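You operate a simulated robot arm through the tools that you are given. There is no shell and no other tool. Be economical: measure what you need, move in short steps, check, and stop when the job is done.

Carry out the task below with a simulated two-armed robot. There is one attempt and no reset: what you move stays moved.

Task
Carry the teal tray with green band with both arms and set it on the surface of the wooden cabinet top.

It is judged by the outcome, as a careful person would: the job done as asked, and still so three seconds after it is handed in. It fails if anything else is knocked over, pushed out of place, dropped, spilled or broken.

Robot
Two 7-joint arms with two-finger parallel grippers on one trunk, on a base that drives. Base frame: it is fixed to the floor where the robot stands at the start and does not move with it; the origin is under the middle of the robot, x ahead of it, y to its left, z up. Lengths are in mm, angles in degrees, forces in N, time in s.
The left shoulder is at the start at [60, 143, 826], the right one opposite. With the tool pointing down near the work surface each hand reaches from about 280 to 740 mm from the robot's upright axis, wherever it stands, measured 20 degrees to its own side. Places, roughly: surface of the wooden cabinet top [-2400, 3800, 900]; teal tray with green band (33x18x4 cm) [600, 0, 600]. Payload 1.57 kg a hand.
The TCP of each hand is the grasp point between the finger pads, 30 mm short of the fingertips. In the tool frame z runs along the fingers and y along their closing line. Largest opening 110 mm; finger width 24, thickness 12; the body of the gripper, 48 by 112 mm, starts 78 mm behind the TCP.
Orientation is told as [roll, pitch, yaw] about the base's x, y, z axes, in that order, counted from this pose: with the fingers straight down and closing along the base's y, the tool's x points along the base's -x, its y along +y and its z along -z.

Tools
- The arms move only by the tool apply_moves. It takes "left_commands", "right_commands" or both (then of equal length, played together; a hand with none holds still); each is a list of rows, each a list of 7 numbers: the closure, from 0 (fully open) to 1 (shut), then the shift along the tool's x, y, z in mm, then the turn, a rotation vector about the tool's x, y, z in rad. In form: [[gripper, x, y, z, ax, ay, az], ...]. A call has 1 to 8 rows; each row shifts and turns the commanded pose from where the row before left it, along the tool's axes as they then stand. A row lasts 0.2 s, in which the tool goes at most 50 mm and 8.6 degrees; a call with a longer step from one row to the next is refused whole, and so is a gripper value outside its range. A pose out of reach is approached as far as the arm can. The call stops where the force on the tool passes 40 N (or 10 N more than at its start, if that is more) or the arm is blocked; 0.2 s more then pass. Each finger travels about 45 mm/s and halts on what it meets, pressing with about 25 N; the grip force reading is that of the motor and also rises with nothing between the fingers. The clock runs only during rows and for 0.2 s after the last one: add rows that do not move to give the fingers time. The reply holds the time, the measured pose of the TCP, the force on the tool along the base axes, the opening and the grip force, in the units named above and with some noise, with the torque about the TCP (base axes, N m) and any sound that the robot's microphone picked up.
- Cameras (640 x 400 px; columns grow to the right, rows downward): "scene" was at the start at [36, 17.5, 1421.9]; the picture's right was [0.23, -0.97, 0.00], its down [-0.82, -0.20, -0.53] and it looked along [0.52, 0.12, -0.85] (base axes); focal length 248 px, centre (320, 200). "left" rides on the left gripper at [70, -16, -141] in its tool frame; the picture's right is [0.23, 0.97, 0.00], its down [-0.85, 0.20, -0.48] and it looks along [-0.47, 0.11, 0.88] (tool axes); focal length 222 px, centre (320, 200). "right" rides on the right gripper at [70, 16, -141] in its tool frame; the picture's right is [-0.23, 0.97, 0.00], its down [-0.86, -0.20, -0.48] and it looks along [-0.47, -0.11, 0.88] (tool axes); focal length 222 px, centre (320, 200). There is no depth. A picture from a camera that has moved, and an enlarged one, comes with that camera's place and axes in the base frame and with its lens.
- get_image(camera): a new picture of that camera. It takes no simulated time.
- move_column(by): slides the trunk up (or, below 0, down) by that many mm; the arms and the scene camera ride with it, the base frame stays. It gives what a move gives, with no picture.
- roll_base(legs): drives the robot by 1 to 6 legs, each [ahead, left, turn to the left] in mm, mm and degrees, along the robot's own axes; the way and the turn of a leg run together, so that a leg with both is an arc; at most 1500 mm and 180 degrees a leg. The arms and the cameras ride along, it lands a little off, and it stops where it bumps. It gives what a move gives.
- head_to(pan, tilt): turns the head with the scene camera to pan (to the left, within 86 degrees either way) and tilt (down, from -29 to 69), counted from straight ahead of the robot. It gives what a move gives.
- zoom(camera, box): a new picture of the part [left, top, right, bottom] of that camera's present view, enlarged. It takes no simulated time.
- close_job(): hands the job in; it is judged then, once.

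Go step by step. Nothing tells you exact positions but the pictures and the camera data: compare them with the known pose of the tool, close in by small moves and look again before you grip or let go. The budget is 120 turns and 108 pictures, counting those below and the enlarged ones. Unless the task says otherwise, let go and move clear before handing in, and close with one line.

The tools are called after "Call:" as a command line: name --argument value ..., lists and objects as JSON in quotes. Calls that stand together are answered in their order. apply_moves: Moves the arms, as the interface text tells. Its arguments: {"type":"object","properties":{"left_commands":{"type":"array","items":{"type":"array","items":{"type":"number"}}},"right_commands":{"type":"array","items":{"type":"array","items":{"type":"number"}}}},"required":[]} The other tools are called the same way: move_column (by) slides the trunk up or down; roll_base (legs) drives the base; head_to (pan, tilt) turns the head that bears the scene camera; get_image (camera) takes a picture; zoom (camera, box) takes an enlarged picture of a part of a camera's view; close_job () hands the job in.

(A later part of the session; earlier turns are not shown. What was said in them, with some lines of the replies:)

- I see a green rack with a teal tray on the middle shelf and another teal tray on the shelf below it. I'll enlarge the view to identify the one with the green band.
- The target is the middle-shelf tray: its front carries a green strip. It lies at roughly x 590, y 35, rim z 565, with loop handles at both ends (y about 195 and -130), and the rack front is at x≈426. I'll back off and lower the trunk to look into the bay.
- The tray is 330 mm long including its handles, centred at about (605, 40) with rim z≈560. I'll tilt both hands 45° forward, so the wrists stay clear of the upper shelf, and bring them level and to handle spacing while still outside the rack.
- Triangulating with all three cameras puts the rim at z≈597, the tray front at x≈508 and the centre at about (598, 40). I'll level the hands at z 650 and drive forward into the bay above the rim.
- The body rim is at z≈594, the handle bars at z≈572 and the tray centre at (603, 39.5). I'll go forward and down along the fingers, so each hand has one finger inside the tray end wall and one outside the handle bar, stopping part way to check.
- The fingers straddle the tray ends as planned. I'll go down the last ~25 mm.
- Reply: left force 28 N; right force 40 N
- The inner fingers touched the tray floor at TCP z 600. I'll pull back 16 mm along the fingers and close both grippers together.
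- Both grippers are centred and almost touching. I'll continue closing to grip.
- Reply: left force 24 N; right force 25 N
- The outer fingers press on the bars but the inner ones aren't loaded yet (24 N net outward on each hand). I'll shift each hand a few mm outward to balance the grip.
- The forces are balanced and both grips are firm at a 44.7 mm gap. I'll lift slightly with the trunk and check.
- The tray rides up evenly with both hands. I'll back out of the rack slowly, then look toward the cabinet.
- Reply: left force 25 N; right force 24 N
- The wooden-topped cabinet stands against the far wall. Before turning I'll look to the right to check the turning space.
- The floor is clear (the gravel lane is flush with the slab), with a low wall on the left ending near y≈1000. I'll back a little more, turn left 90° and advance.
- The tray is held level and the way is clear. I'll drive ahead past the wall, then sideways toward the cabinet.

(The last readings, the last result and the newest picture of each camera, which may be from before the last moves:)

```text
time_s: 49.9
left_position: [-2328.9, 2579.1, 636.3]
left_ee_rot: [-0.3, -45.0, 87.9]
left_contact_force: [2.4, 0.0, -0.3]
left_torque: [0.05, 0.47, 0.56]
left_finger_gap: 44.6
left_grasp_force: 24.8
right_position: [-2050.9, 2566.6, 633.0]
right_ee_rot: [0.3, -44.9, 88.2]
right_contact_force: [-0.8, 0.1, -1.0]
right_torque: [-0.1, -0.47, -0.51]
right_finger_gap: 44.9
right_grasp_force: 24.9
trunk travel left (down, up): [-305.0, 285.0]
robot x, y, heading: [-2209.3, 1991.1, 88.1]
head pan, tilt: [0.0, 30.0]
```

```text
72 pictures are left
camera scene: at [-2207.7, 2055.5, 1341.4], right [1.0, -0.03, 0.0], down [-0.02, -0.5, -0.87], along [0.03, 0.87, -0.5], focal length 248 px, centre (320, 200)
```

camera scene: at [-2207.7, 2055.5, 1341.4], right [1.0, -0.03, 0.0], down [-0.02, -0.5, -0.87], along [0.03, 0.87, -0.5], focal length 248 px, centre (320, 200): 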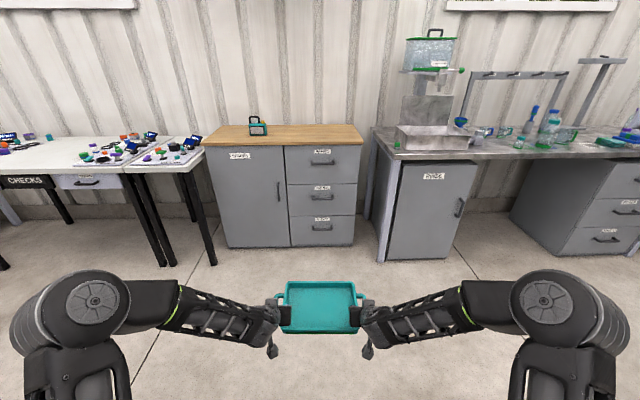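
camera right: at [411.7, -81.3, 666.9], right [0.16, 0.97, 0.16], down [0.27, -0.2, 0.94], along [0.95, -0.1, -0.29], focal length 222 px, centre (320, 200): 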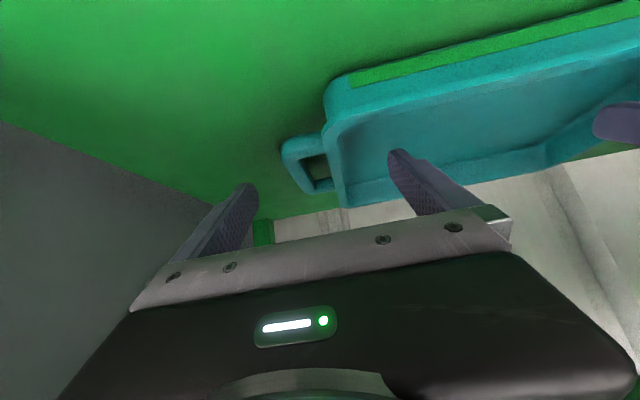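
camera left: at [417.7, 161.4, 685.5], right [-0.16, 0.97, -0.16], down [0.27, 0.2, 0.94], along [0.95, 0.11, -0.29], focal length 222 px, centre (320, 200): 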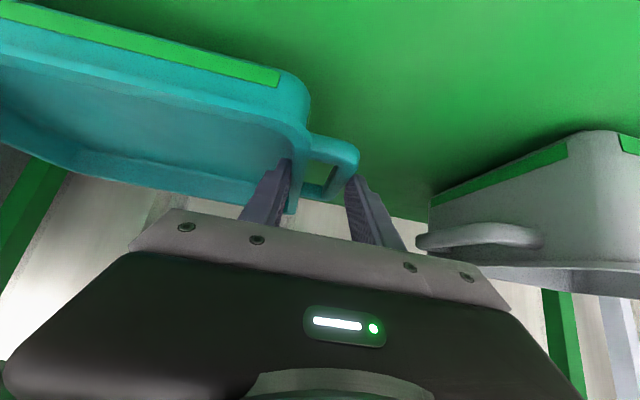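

The cabinet top looks like z≈853, front edge y≈3600, spanning x −2900 to −1880, with a device standing at about (−2587, ≥3811). I'll raise the tray well above it here, straighten the heading, and then measure again.

Call:
move_column --by 285

Call:
apply_moves --left_commands '[[1, -9.5, 0, -9.5, 0, 0, 0], [1, -9.5, 0, -9.5, 0, 0, 0], [1, -9.5, 0, -9.5, 0, 0, 0], [1, 0, 0, 0, 0, 0, 0]]' --right_commands '[[1, -10, 0, -10, 0, 0, 0], [1, -10, 0, -10, 0, 0, 0], [1, -10, 0, -10, 0, 0, 0], [1, 0, 0, 0, 0, 0, 0]]'

Call:
roll_base --legs '[[400, 20, 1.9]]'

Call:
head_to --pan 0 --tilt 40

Call:
get_image --camera "scene"

Call:
get_image --camera "left"

```text
time_s: 52.8
left_position: [-2327.7, 2577.9, 920.5]
left_ee_rot: [-0.3, -45.0, 88.1]
left_contact_force: [1.7, 0.3, -0.8]
left_torque: [0.0, 0.51, 0.54]
left_finger_gap: 44.7
left_grasp_force: 24.9
right_position: [-2051.9, 2567.2, 917.6]
right_ee_rot: [0.3, -44.9, 88.2]
right_contact_force: [-1.3, 0.3, -1.5]
right_torque: [-0.02, -0.45, -0.54]
right_finger_gap: 44.7
right_grasp_force: 25.6
trunk travel left (down, up): [-590.0, 0.0]
robot x, y, heading: [-2207.5, 1993.6, 88.2]
head pan, tilt: [0.0, 30.0]
```

```text
time_s: 53.8
left_position: [-2328.9, 2577.5, 960.2]
left_ee_rot: [-0.2, -45.0, 88.1]
left_contact_force: [1.4, 2.0, -1.1]
left_torque: [0.27, 0.49, 0.8]
left_finger_gap: 44.6
left_grasp_force: 25.2
right_position: [-2053.1, 2568.2, 958.9]
right_ee_rot: [0.2, -44.9, 88.2]
right_contact_force: [-1.3, -2.9, -1.6]
right_torque: [-0.35, -0.49, -0.3]
right_finger_gap: 44.8
right_grasp_force: 25.0
trunk travel left (down, up): [-590.0, 0.0]
robot x, y, heading: [-2210.1, 1992.4, 88.1]
head pan, tilt: [0.0, 30.0]
```

```text
time_s: 56.3
left_position: [-2360.9, 2972.8, 960.7]
left_ee_rot: [-0.3, -44.9, 90.0]
left_contact_force: [-0.4, 1.8, -1.8]
left_torque: [0.01, 0.45, 0.62]
left_finger_gap: 44.6
left_grasp_force: 24.7
right_position: [-2085.7, 2973.4, 958.6]
right_ee_rot: [0.2, -44.8, 90.1]
right_contact_force: [0.0, -0.3, -1.5]
right_torque: [-0.07, -0.49, -0.47]
right_finger_gap: 44.5
right_grasp_force: 25.0
trunk travel left (down, up): [-590.0, 0.0]
robot x, y, heading: [-2225.4, 2391.5, 90.4]
head pan, tilt: [0.0, 30.0]
```

```text
time_s: 57.0
left_position: [-2361.9, 2972.6, 961.1]
left_ee_rot: [-0.3, -45.1, 90.0]
left_contact_force: [1.0, 1.1, -1.3]
left_torque: [-0.05, 0.55, 0.63]
left_finger_gap: 44.3
left_grasp_force: 24.6
right_position: [-2084.4, 2972.4, 958.3]
right_ee_rot: [0.3, -45.0, 90.0]
right_contact_force: [-0.9, -1.1, 0.0]
right_torque: [-0.02, -0.42, -0.51]
right_finger_gap: 44.9
right_grasp_force: 25.4
trunk travel left (down, up): [-590.0, 0.0]
robot x, y, heading: [-2224.7, 2394.4, 90.1]
head pan, tilt: [0.0, 40.0]
```

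```text
71 pictures are left
camera scene: at [-2223.3, 2449.8, 1611.0], right [1.0, 0.0, 0.0], down [0.0, -0.64, -0.77], along [0.0, 0.77, -0.64], focal length 248 px, centre (320, 200)
```

scene: 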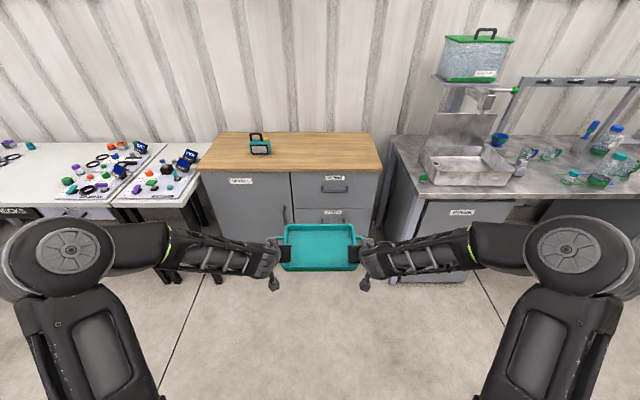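

```text
70 pictures are left
camera left: at [-2345.3, 2823.1, 1011.7], right [-0.97, -0.16, -0.16], down [-0.2, 0.27, 0.94], along [-0.11, 0.95, -0.29], focal length 222 px, centre (320, 200)
```

left: 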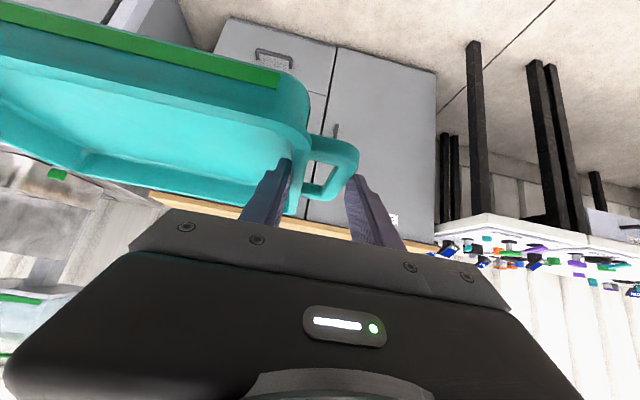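

Two views agree: top at z≈855, front edge y≈3600, device at x≤−2520, y≥3785. Tray bottom is about 920. I'll move in two stages toward tray centre ≈(−2223, 3740).

Call:
roll_base --legs '[[480, 0, 0]]'

Call:
get_image --camera "scene"

Call:
get_image --camera "right"

```text
time_s: 59.9
left_position: [-2360.6, 3459.4, 960.5]
left_ee_rot: [-0.4, -44.9, 89.9]
left_contact_force: [1.7, 1.7, -1.6]
left_torque: [-0.03, 0.47, 0.66]
left_finger_gap: 44.8
left_grasp_force: 25.4
right_position: [-2082.8, 3457.0, 958.8]
right_ee_rot: [0.2, -44.9, 89.8]
right_contact_force: [-1.5, 0.9, -0.8]
right_torque: [-0.08, -0.49, -0.42]
right_finger_gap: 44.5
right_grasp_force: 25.2
trunk travel left (down, up): [-590.0, 0.0]
robot x, y, heading: [-2221.7, 2878.1, 89.8]
head pan, tilt: [0.0, 40.0]
```

```text
69 pictures are left
camera scene: at [-2223.0, 2935.5, 1610.9], right [1.0, 0.0, 0.0], down [0.0, -0.64, -0.77], along [0.0, 0.77, -0.64], focal length 248 px, centre (320, 200)
```

scene: 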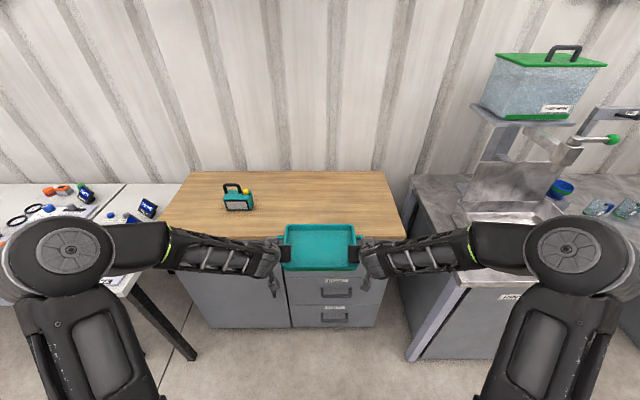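

```text
68 pictures are left
camera right: at [-2099.3, 3308.5, 1009.3], right [-0.97, 0.16, 0.16], down [0.2, 0.27, 0.94], along [0.11, 0.95, -0.29], focal length 222 px, centre (320, 200)
```

right: 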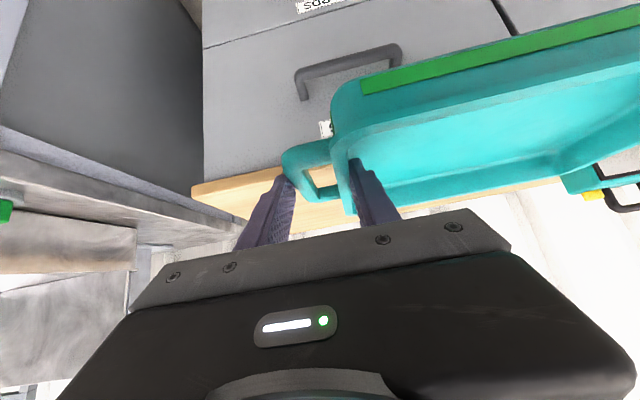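

The path is clear and the tray is above the surface level. I'll drive the last 255 mm.

Call:
roll_base --legs '[[255, 0, 0]]'

Call:
get_image --camera "scene"

Call:
get_image --camera "right"

Call:
get_image --camera "left"

```text
time_s: 61.7
left_position: [-2357.4, 3712.5, 959.0]
left_ee_rot: [-0.4, -44.9, 89.9]
left_contact_force: [2.1, 1.2, -1.8]
left_torque: [0.01, 0.48, 0.67]
left_finger_gap: 44.7
left_grasp_force: 25.1
right_position: [-2081.7, 3712.0, 957.6]
right_ee_rot: [0.2, -44.9, 89.8]
right_contact_force: [-1.3, -0.1, -0.4]
right_torque: [-0.06, -0.41, -0.44]
right_finger_gap: 44.5
right_grasp_force: 24.6
trunk travel left (down, up): [-590.0, 0.0]
robot x, y, heading: [-2218.9, 3132.2, 90.1]
head pan, tilt: [0.0, 40.0]
```

```text
67 pictures are left
camera scene: at [-2222.3, 3190.8, 1610.9], right [1.0, 0.0, 0.0], down [0.0, -0.64, -0.77], along [0.0, 0.77, -0.64], focal length 248 px, centre (320, 200)
```

scene: 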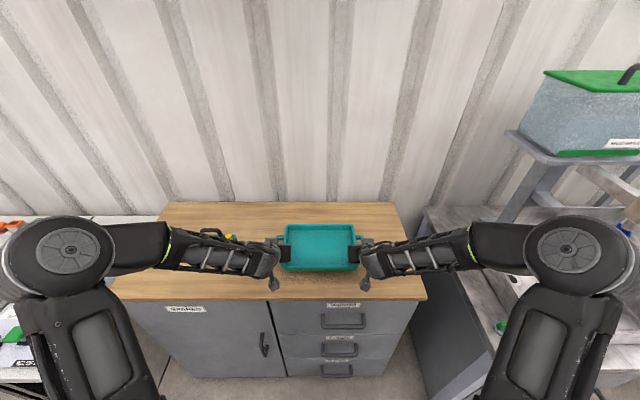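

```text
66 pictures are left
camera right: at [-2098.0, 3563.3, 1009.1], right [-0.97, 0.16, 0.16], down [0.2, 0.27, 0.94], along [0.11, 0.95, -0.29], focal length 222 px, centre (320, 200)
```

right: 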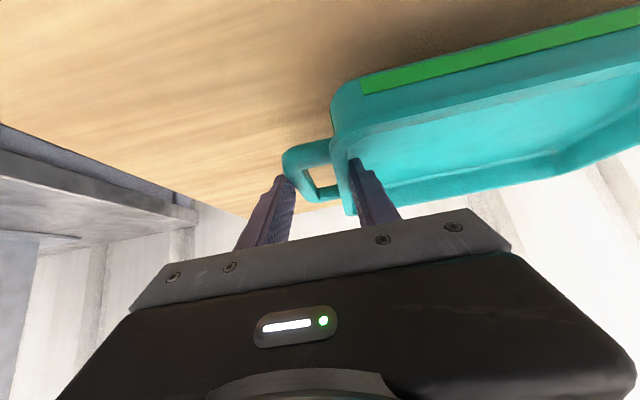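

```text
65 pictures are left
camera left: at [-2342.5, 3564.1, 1011.3], right [-0.97, -0.15, -0.16], down [-0.2, 0.27, 0.94], along [-0.1, 0.95, -0.29], focal length 222 px, centre (320, 200)
```

left: 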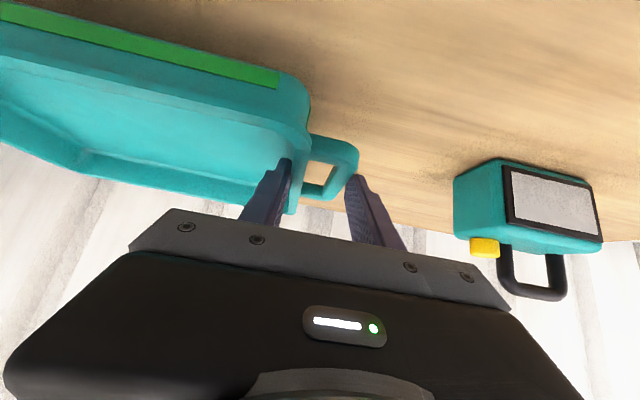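

The tray is over the wooden top, 45 mm or more inside the front edge and clear of the device. I'll lower with the trunk first, then in small steps until contact.

Call:
move_column --by -48

Call:
zoom --camera "right" --box '[240, 20, 640, 240]'

Call:
get_image --camera "left"

```text
time_s: 62.5
left_position: [-2359.4, 3716.2, 921.8]
left_ee_rot: [0.0, -46.1, 89.7]
left_contact_force: [0.4, -0.8, 9.1]
left_torque: [-0.04, 0.14, 0.65]
left_finger_gap: 44.6
left_grasp_force: 24.7
right_position: [-2082.3, 3714.5, 922.6]
right_ee_rot: [0.0, -46.2, 89.9]
right_contact_force: [0.7, -0.5, 10.6]
right_torque: [0.0, -0.1, -0.55]
right_finger_gap: 44.8
right_grasp_force: 25.0
trunk travel left (down, up): [-543.0, 47.0]
robot x, y, heading: [-2224.4, 3130.1, 89.8]
head pan, tilt: [0.0, 40.0]
stopped: the force on the tool passed its limit at 45 N (the readings are from after the stop); the commanded pose is now the measured one
```

```text
1.60 times, centred on (440, 130) of right
camera zoom: at [-2098.6, 3565.9, 969.1], right [-0.97, 0.16, 0.16], down [0.2, 0.24, 0.95], along [0.11, 0.96, -0.27], focal length 355 px, centre (128, 312)
```

zoom: 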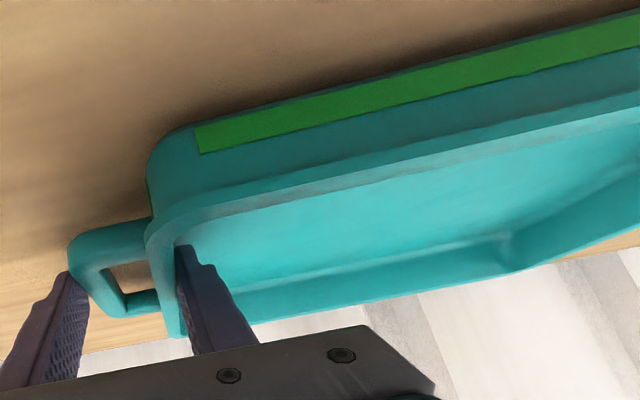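

```text
63 pictures are left
camera left: at [-2342.2, 3566.1, 970.0], right [-0.97, -0.15, -0.16], down [-0.2, 0.25, 0.95], along [-0.1, 0.96, -0.27], focal length 222 px, centre (320, 200)
```

left: 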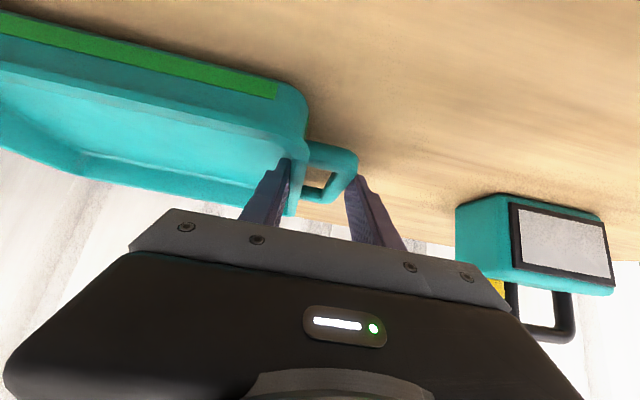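

The tray met the surface at TCP z≈922 (top at ≈880), with both hands now carrying about 10 N upward. I'll check that it sits flat before opening.

Call:
zoom --camera "scene" --box '[220, 190, 420, 315]'

Call:
apply_moves --left_commands '[[1, 1, 0, 1, 0, 0, 0], [1, 0, 0, 0, 0, 0, 0]]' --right_commands '[[1, 1, 0, 1, 0, 0, 0], [1, 0, 0, 0, 0, 0, 0]]'

```text
3.20 times, centred on (320, 252) of scene
camera zoom: at [-2222.3, 3187.1, 1564.4], right [1.0, 0.0, 0.0], down [0.0, -0.64, -0.77], along [0.0, 0.77, -0.64], focal length 795 px, centre (320, 32)
```

zoom: 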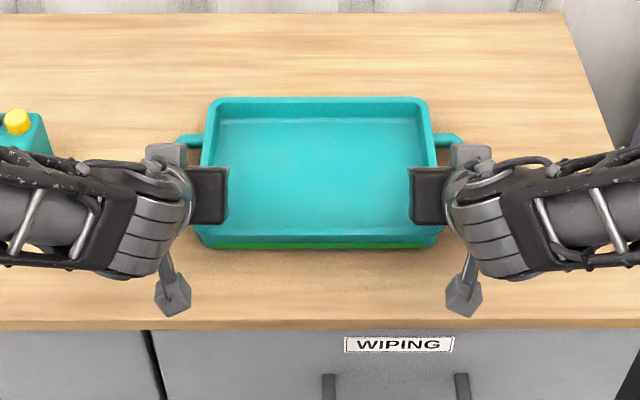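

```text
time_s: 63.1
left_position: [-2358.4, 3716.1, 922.1]
left_ee_rot: [0.0, -46.2, 89.7]
left_contact_force: [1.5, 9.1, 19.1]
left_torque: [0.1, 0.01, 0.91]
left_finger_gap: 44.5
left_grasp_force: 24.6
right_position: [-2082.3, 3715.4, 921.5]
right_ee_rot: [0.0, -46.5, 90.1]
right_contact_force: [0.3, 1.4, 29.6]
right_torque: [0.24, 0.15, -0.36]
right_finger_gap: 44.4
right_grasp_force: 25.3
trunk travel left (down, up): [-543.0, 47.0]
robot x, y, heading: [-2220.5, 3131.5, 89.7]
head pan, tilt: [0.0, 40.0]
```

The tray is firmly seated. I'll ease off the pressure and open both grippers gradually together.

Call:
apply_moves --left_commands '[[1, -1.5, 0, -1.5, 0, 0, 0], [0.55, 0, 0, 0, 0, 0, 0], [0.45, 0, 0, 0, 0, 0, 0], [0.3, 0, 0, 0, 0, 0, 0], [0.15, 0, 0, 0, 0, 0, 0], [0.15, 0, 0, 0, 0, 0, 0]]' --right_commands '[[1, -1.5, 0, -1.5, 0, 0, 0], [0.55, 0, 0, 0, 0, 0, 0], [0.45, 0, 0, 0, 0, 0, 0], [0.3, 0, 0, 0, 0, 0, 0], [0.15, 0, 0, 0, 0, 0, 0], [0.15, 0, 0, 0, 0, 0, 0]]'

Call:
get_image --camera "left"

Call:
get_image --camera "right"

```text
time_s: 64.5
left_position: [-2358.8, 3714.3, 922.1]
left_ee_rot: [-0.1, -45.9, 89.7]
left_contact_force: [-7.0, -1.3, 19.6]
left_torque: [0.15, -0.58, -0.03]
left_finger_gap: 86.8
left_grasp_force: 0.1
right_position: [-2080.6, 3712.0, 922.0]
right_ee_rot: [0.1, -46.3, 89.9]
right_contact_force: [11.4, -2.9, 26.2]
right_torque: [0.25, 0.78, -0.07]
right_finger_gap: 83.7
right_grasp_force: 0.0
trunk travel left (down, up): [-543.0, 47.0]
robot x, y, heading: [-2220.6, 3133.1, 89.7]
head pan, tilt: [0.0, 40.0]
```

```text
61 pictures are left
camera left: at [-2342.1, 3562.7, 970.6], right [-0.97, -0.15, -0.16], down [-0.2, 0.25, 0.95], along [-0.1, 0.96, -0.28], focal length 222 px, centre (320, 200)
```

left: 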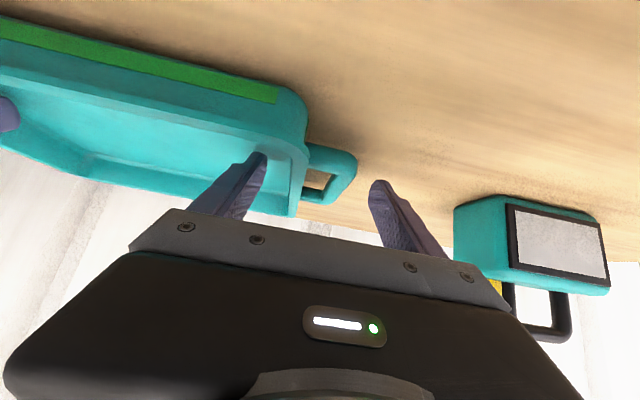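

```text
60 pictures are left
camera right: at [-2097.7, 3562.8, 969.5], right [-0.97, 0.16, 0.16], down [0.2, 0.25, 0.95], along [0.11, 0.96, -0.27], focal length 222 px, centre (320, 200)
```

right: 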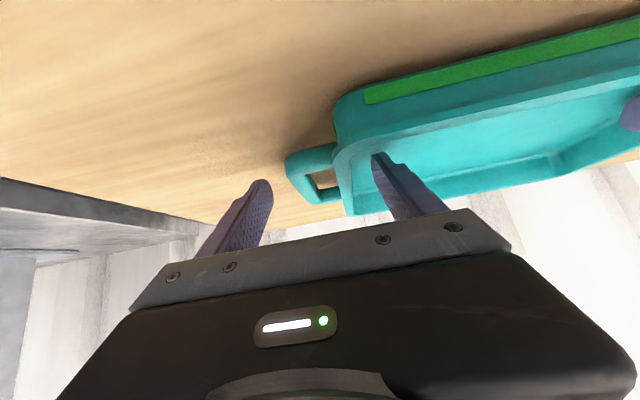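

The grippers are open and the tray is sitting on the wood. I'll retract both hands along the fingers, up and back.

Call:
apply_moves --left_commands '[[0.15, -6, 0, -8, 0, 0, 0], [0.15, -6, 0, -15, 0, 0, 0], [0.15, -10, 0, -25, 0, 0, 0], [0.15, -10, 0, -30, 0, 0, 0], [0.15, -10, 0, -30, 0, 0, 0], [0.15, 0, 0, 0, 0, 0, 0]]' --right_commands '[[0.15, -6, 0, -8, 0, 0, 0], [0.15, -6, 0, -15, 0, 0, 0], [0.15, -10, 0, -25, 0, 0, 0], [0.15, -10, 0, -30, 0, 0, 0], [0.15, -10, 0, -30, 0, 0, 0], [0.15, 0, 0, 0, 0, 0, 0]]'

Call:
get_image --camera "scene"

```text
time_s: 65.9
left_position: [-2357.6, 3668.2, 1024.8]
left_ee_rot: [-0.1, -45.6, 89.8]
left_contact_force: [-0.3, 0.2, -0.4]
left_torque: [-0.03, 0.03, -0.03]
left_finger_gap: 93.5
left_grasp_force: 0.0
right_position: [-2083.3, 3666.8, 1026.7]
right_ee_rot: [0.2, -45.9, 89.9]
right_contact_force: [-0.4, -0.6, -0.4]
right_torque: [0.01, 0.02, -0.03]
right_finger_gap: 93.6
right_grasp_force: 0.1
trunk travel left (down, up): [-543.0, 47.0]
robot x, y, heading: [-2217.5, 3133.7, 89.7]
head pan, tilt: [0.0, 40.0]
```

```text
59 pictures are left
camera scene: at [-2222.2, 3190.2, 1564.3], right [1.0, 0.0, 0.0], down [0.0, -0.64, -0.77], along [0.0, 0.77, -0.64], focal length 248 px, centre (320, 200)
```

scene: 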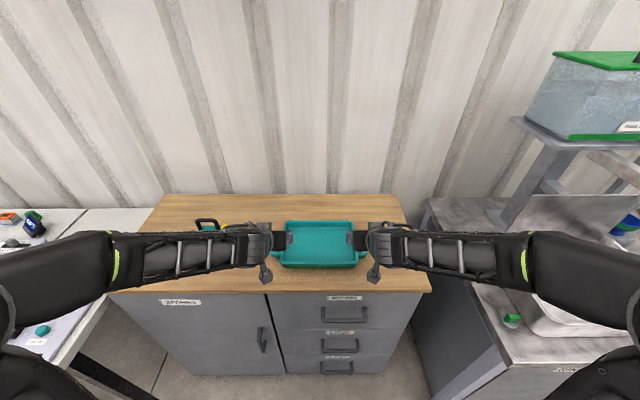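

Both hands are clear above the tray, which rests on the top. I'll back the base away and take a last look.

Call:
roll_base --legs '[[-400, 0, 0]]'

Call:
zoom --camera "scene" --box '[190, 100, 450, 262]'

```text
time_s: 68.4
left_position: [-2359.3, 3267.6, 1025.6]
left_ee_rot: [-0.1, -45.7, 89.7]
left_contact_force: [0.6, -0.7, 0.4]
left_torque: [-0.01, 0.01, 0.0]
left_finger_gap: 93.5
left_grasp_force: 0.1
right_position: [-2084.0, 3266.0, 1026.3]
right_ee_rot: [-0.1, -46.0, 90.0]
right_contact_force: [-1.3, 0.1, 1.2]
right_torque: [0.0, -0.01, 0.01]
right_finger_gap: 93.4
right_grasp_force: 0.1
trunk travel left (down, up): [-543.0, 47.0]
robot x, y, heading: [-2221.9, 2731.3, 90.0]
head pan, tilt: [0.0, 40.0]
```

```text
2.46 times, centred on (320, 181) of scene
camera zoom: at [-2223.6, 2788.1, 1564.4], right [1.0, 0.0, 0.0], down [0.0, -0.64, -0.77], along [0.0, 0.77, -0.64], focal length 612 px, centre (320, 247)
```

zoom: 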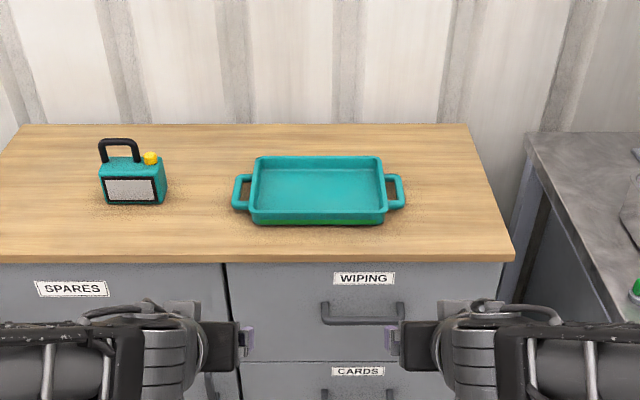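

The tray sits flat on the wooden top, the device beside it is undisturbed, and both hands are clear, so I'm handing in.

Call:
close_job

```text
The job is handed in.
```

The teal tray with the green band is on the wooden cabinet top. I carried it there with both arms and let go with both hands clear; it was sitting flat in the last picture, and nothing else was knocked or moved that I could see.
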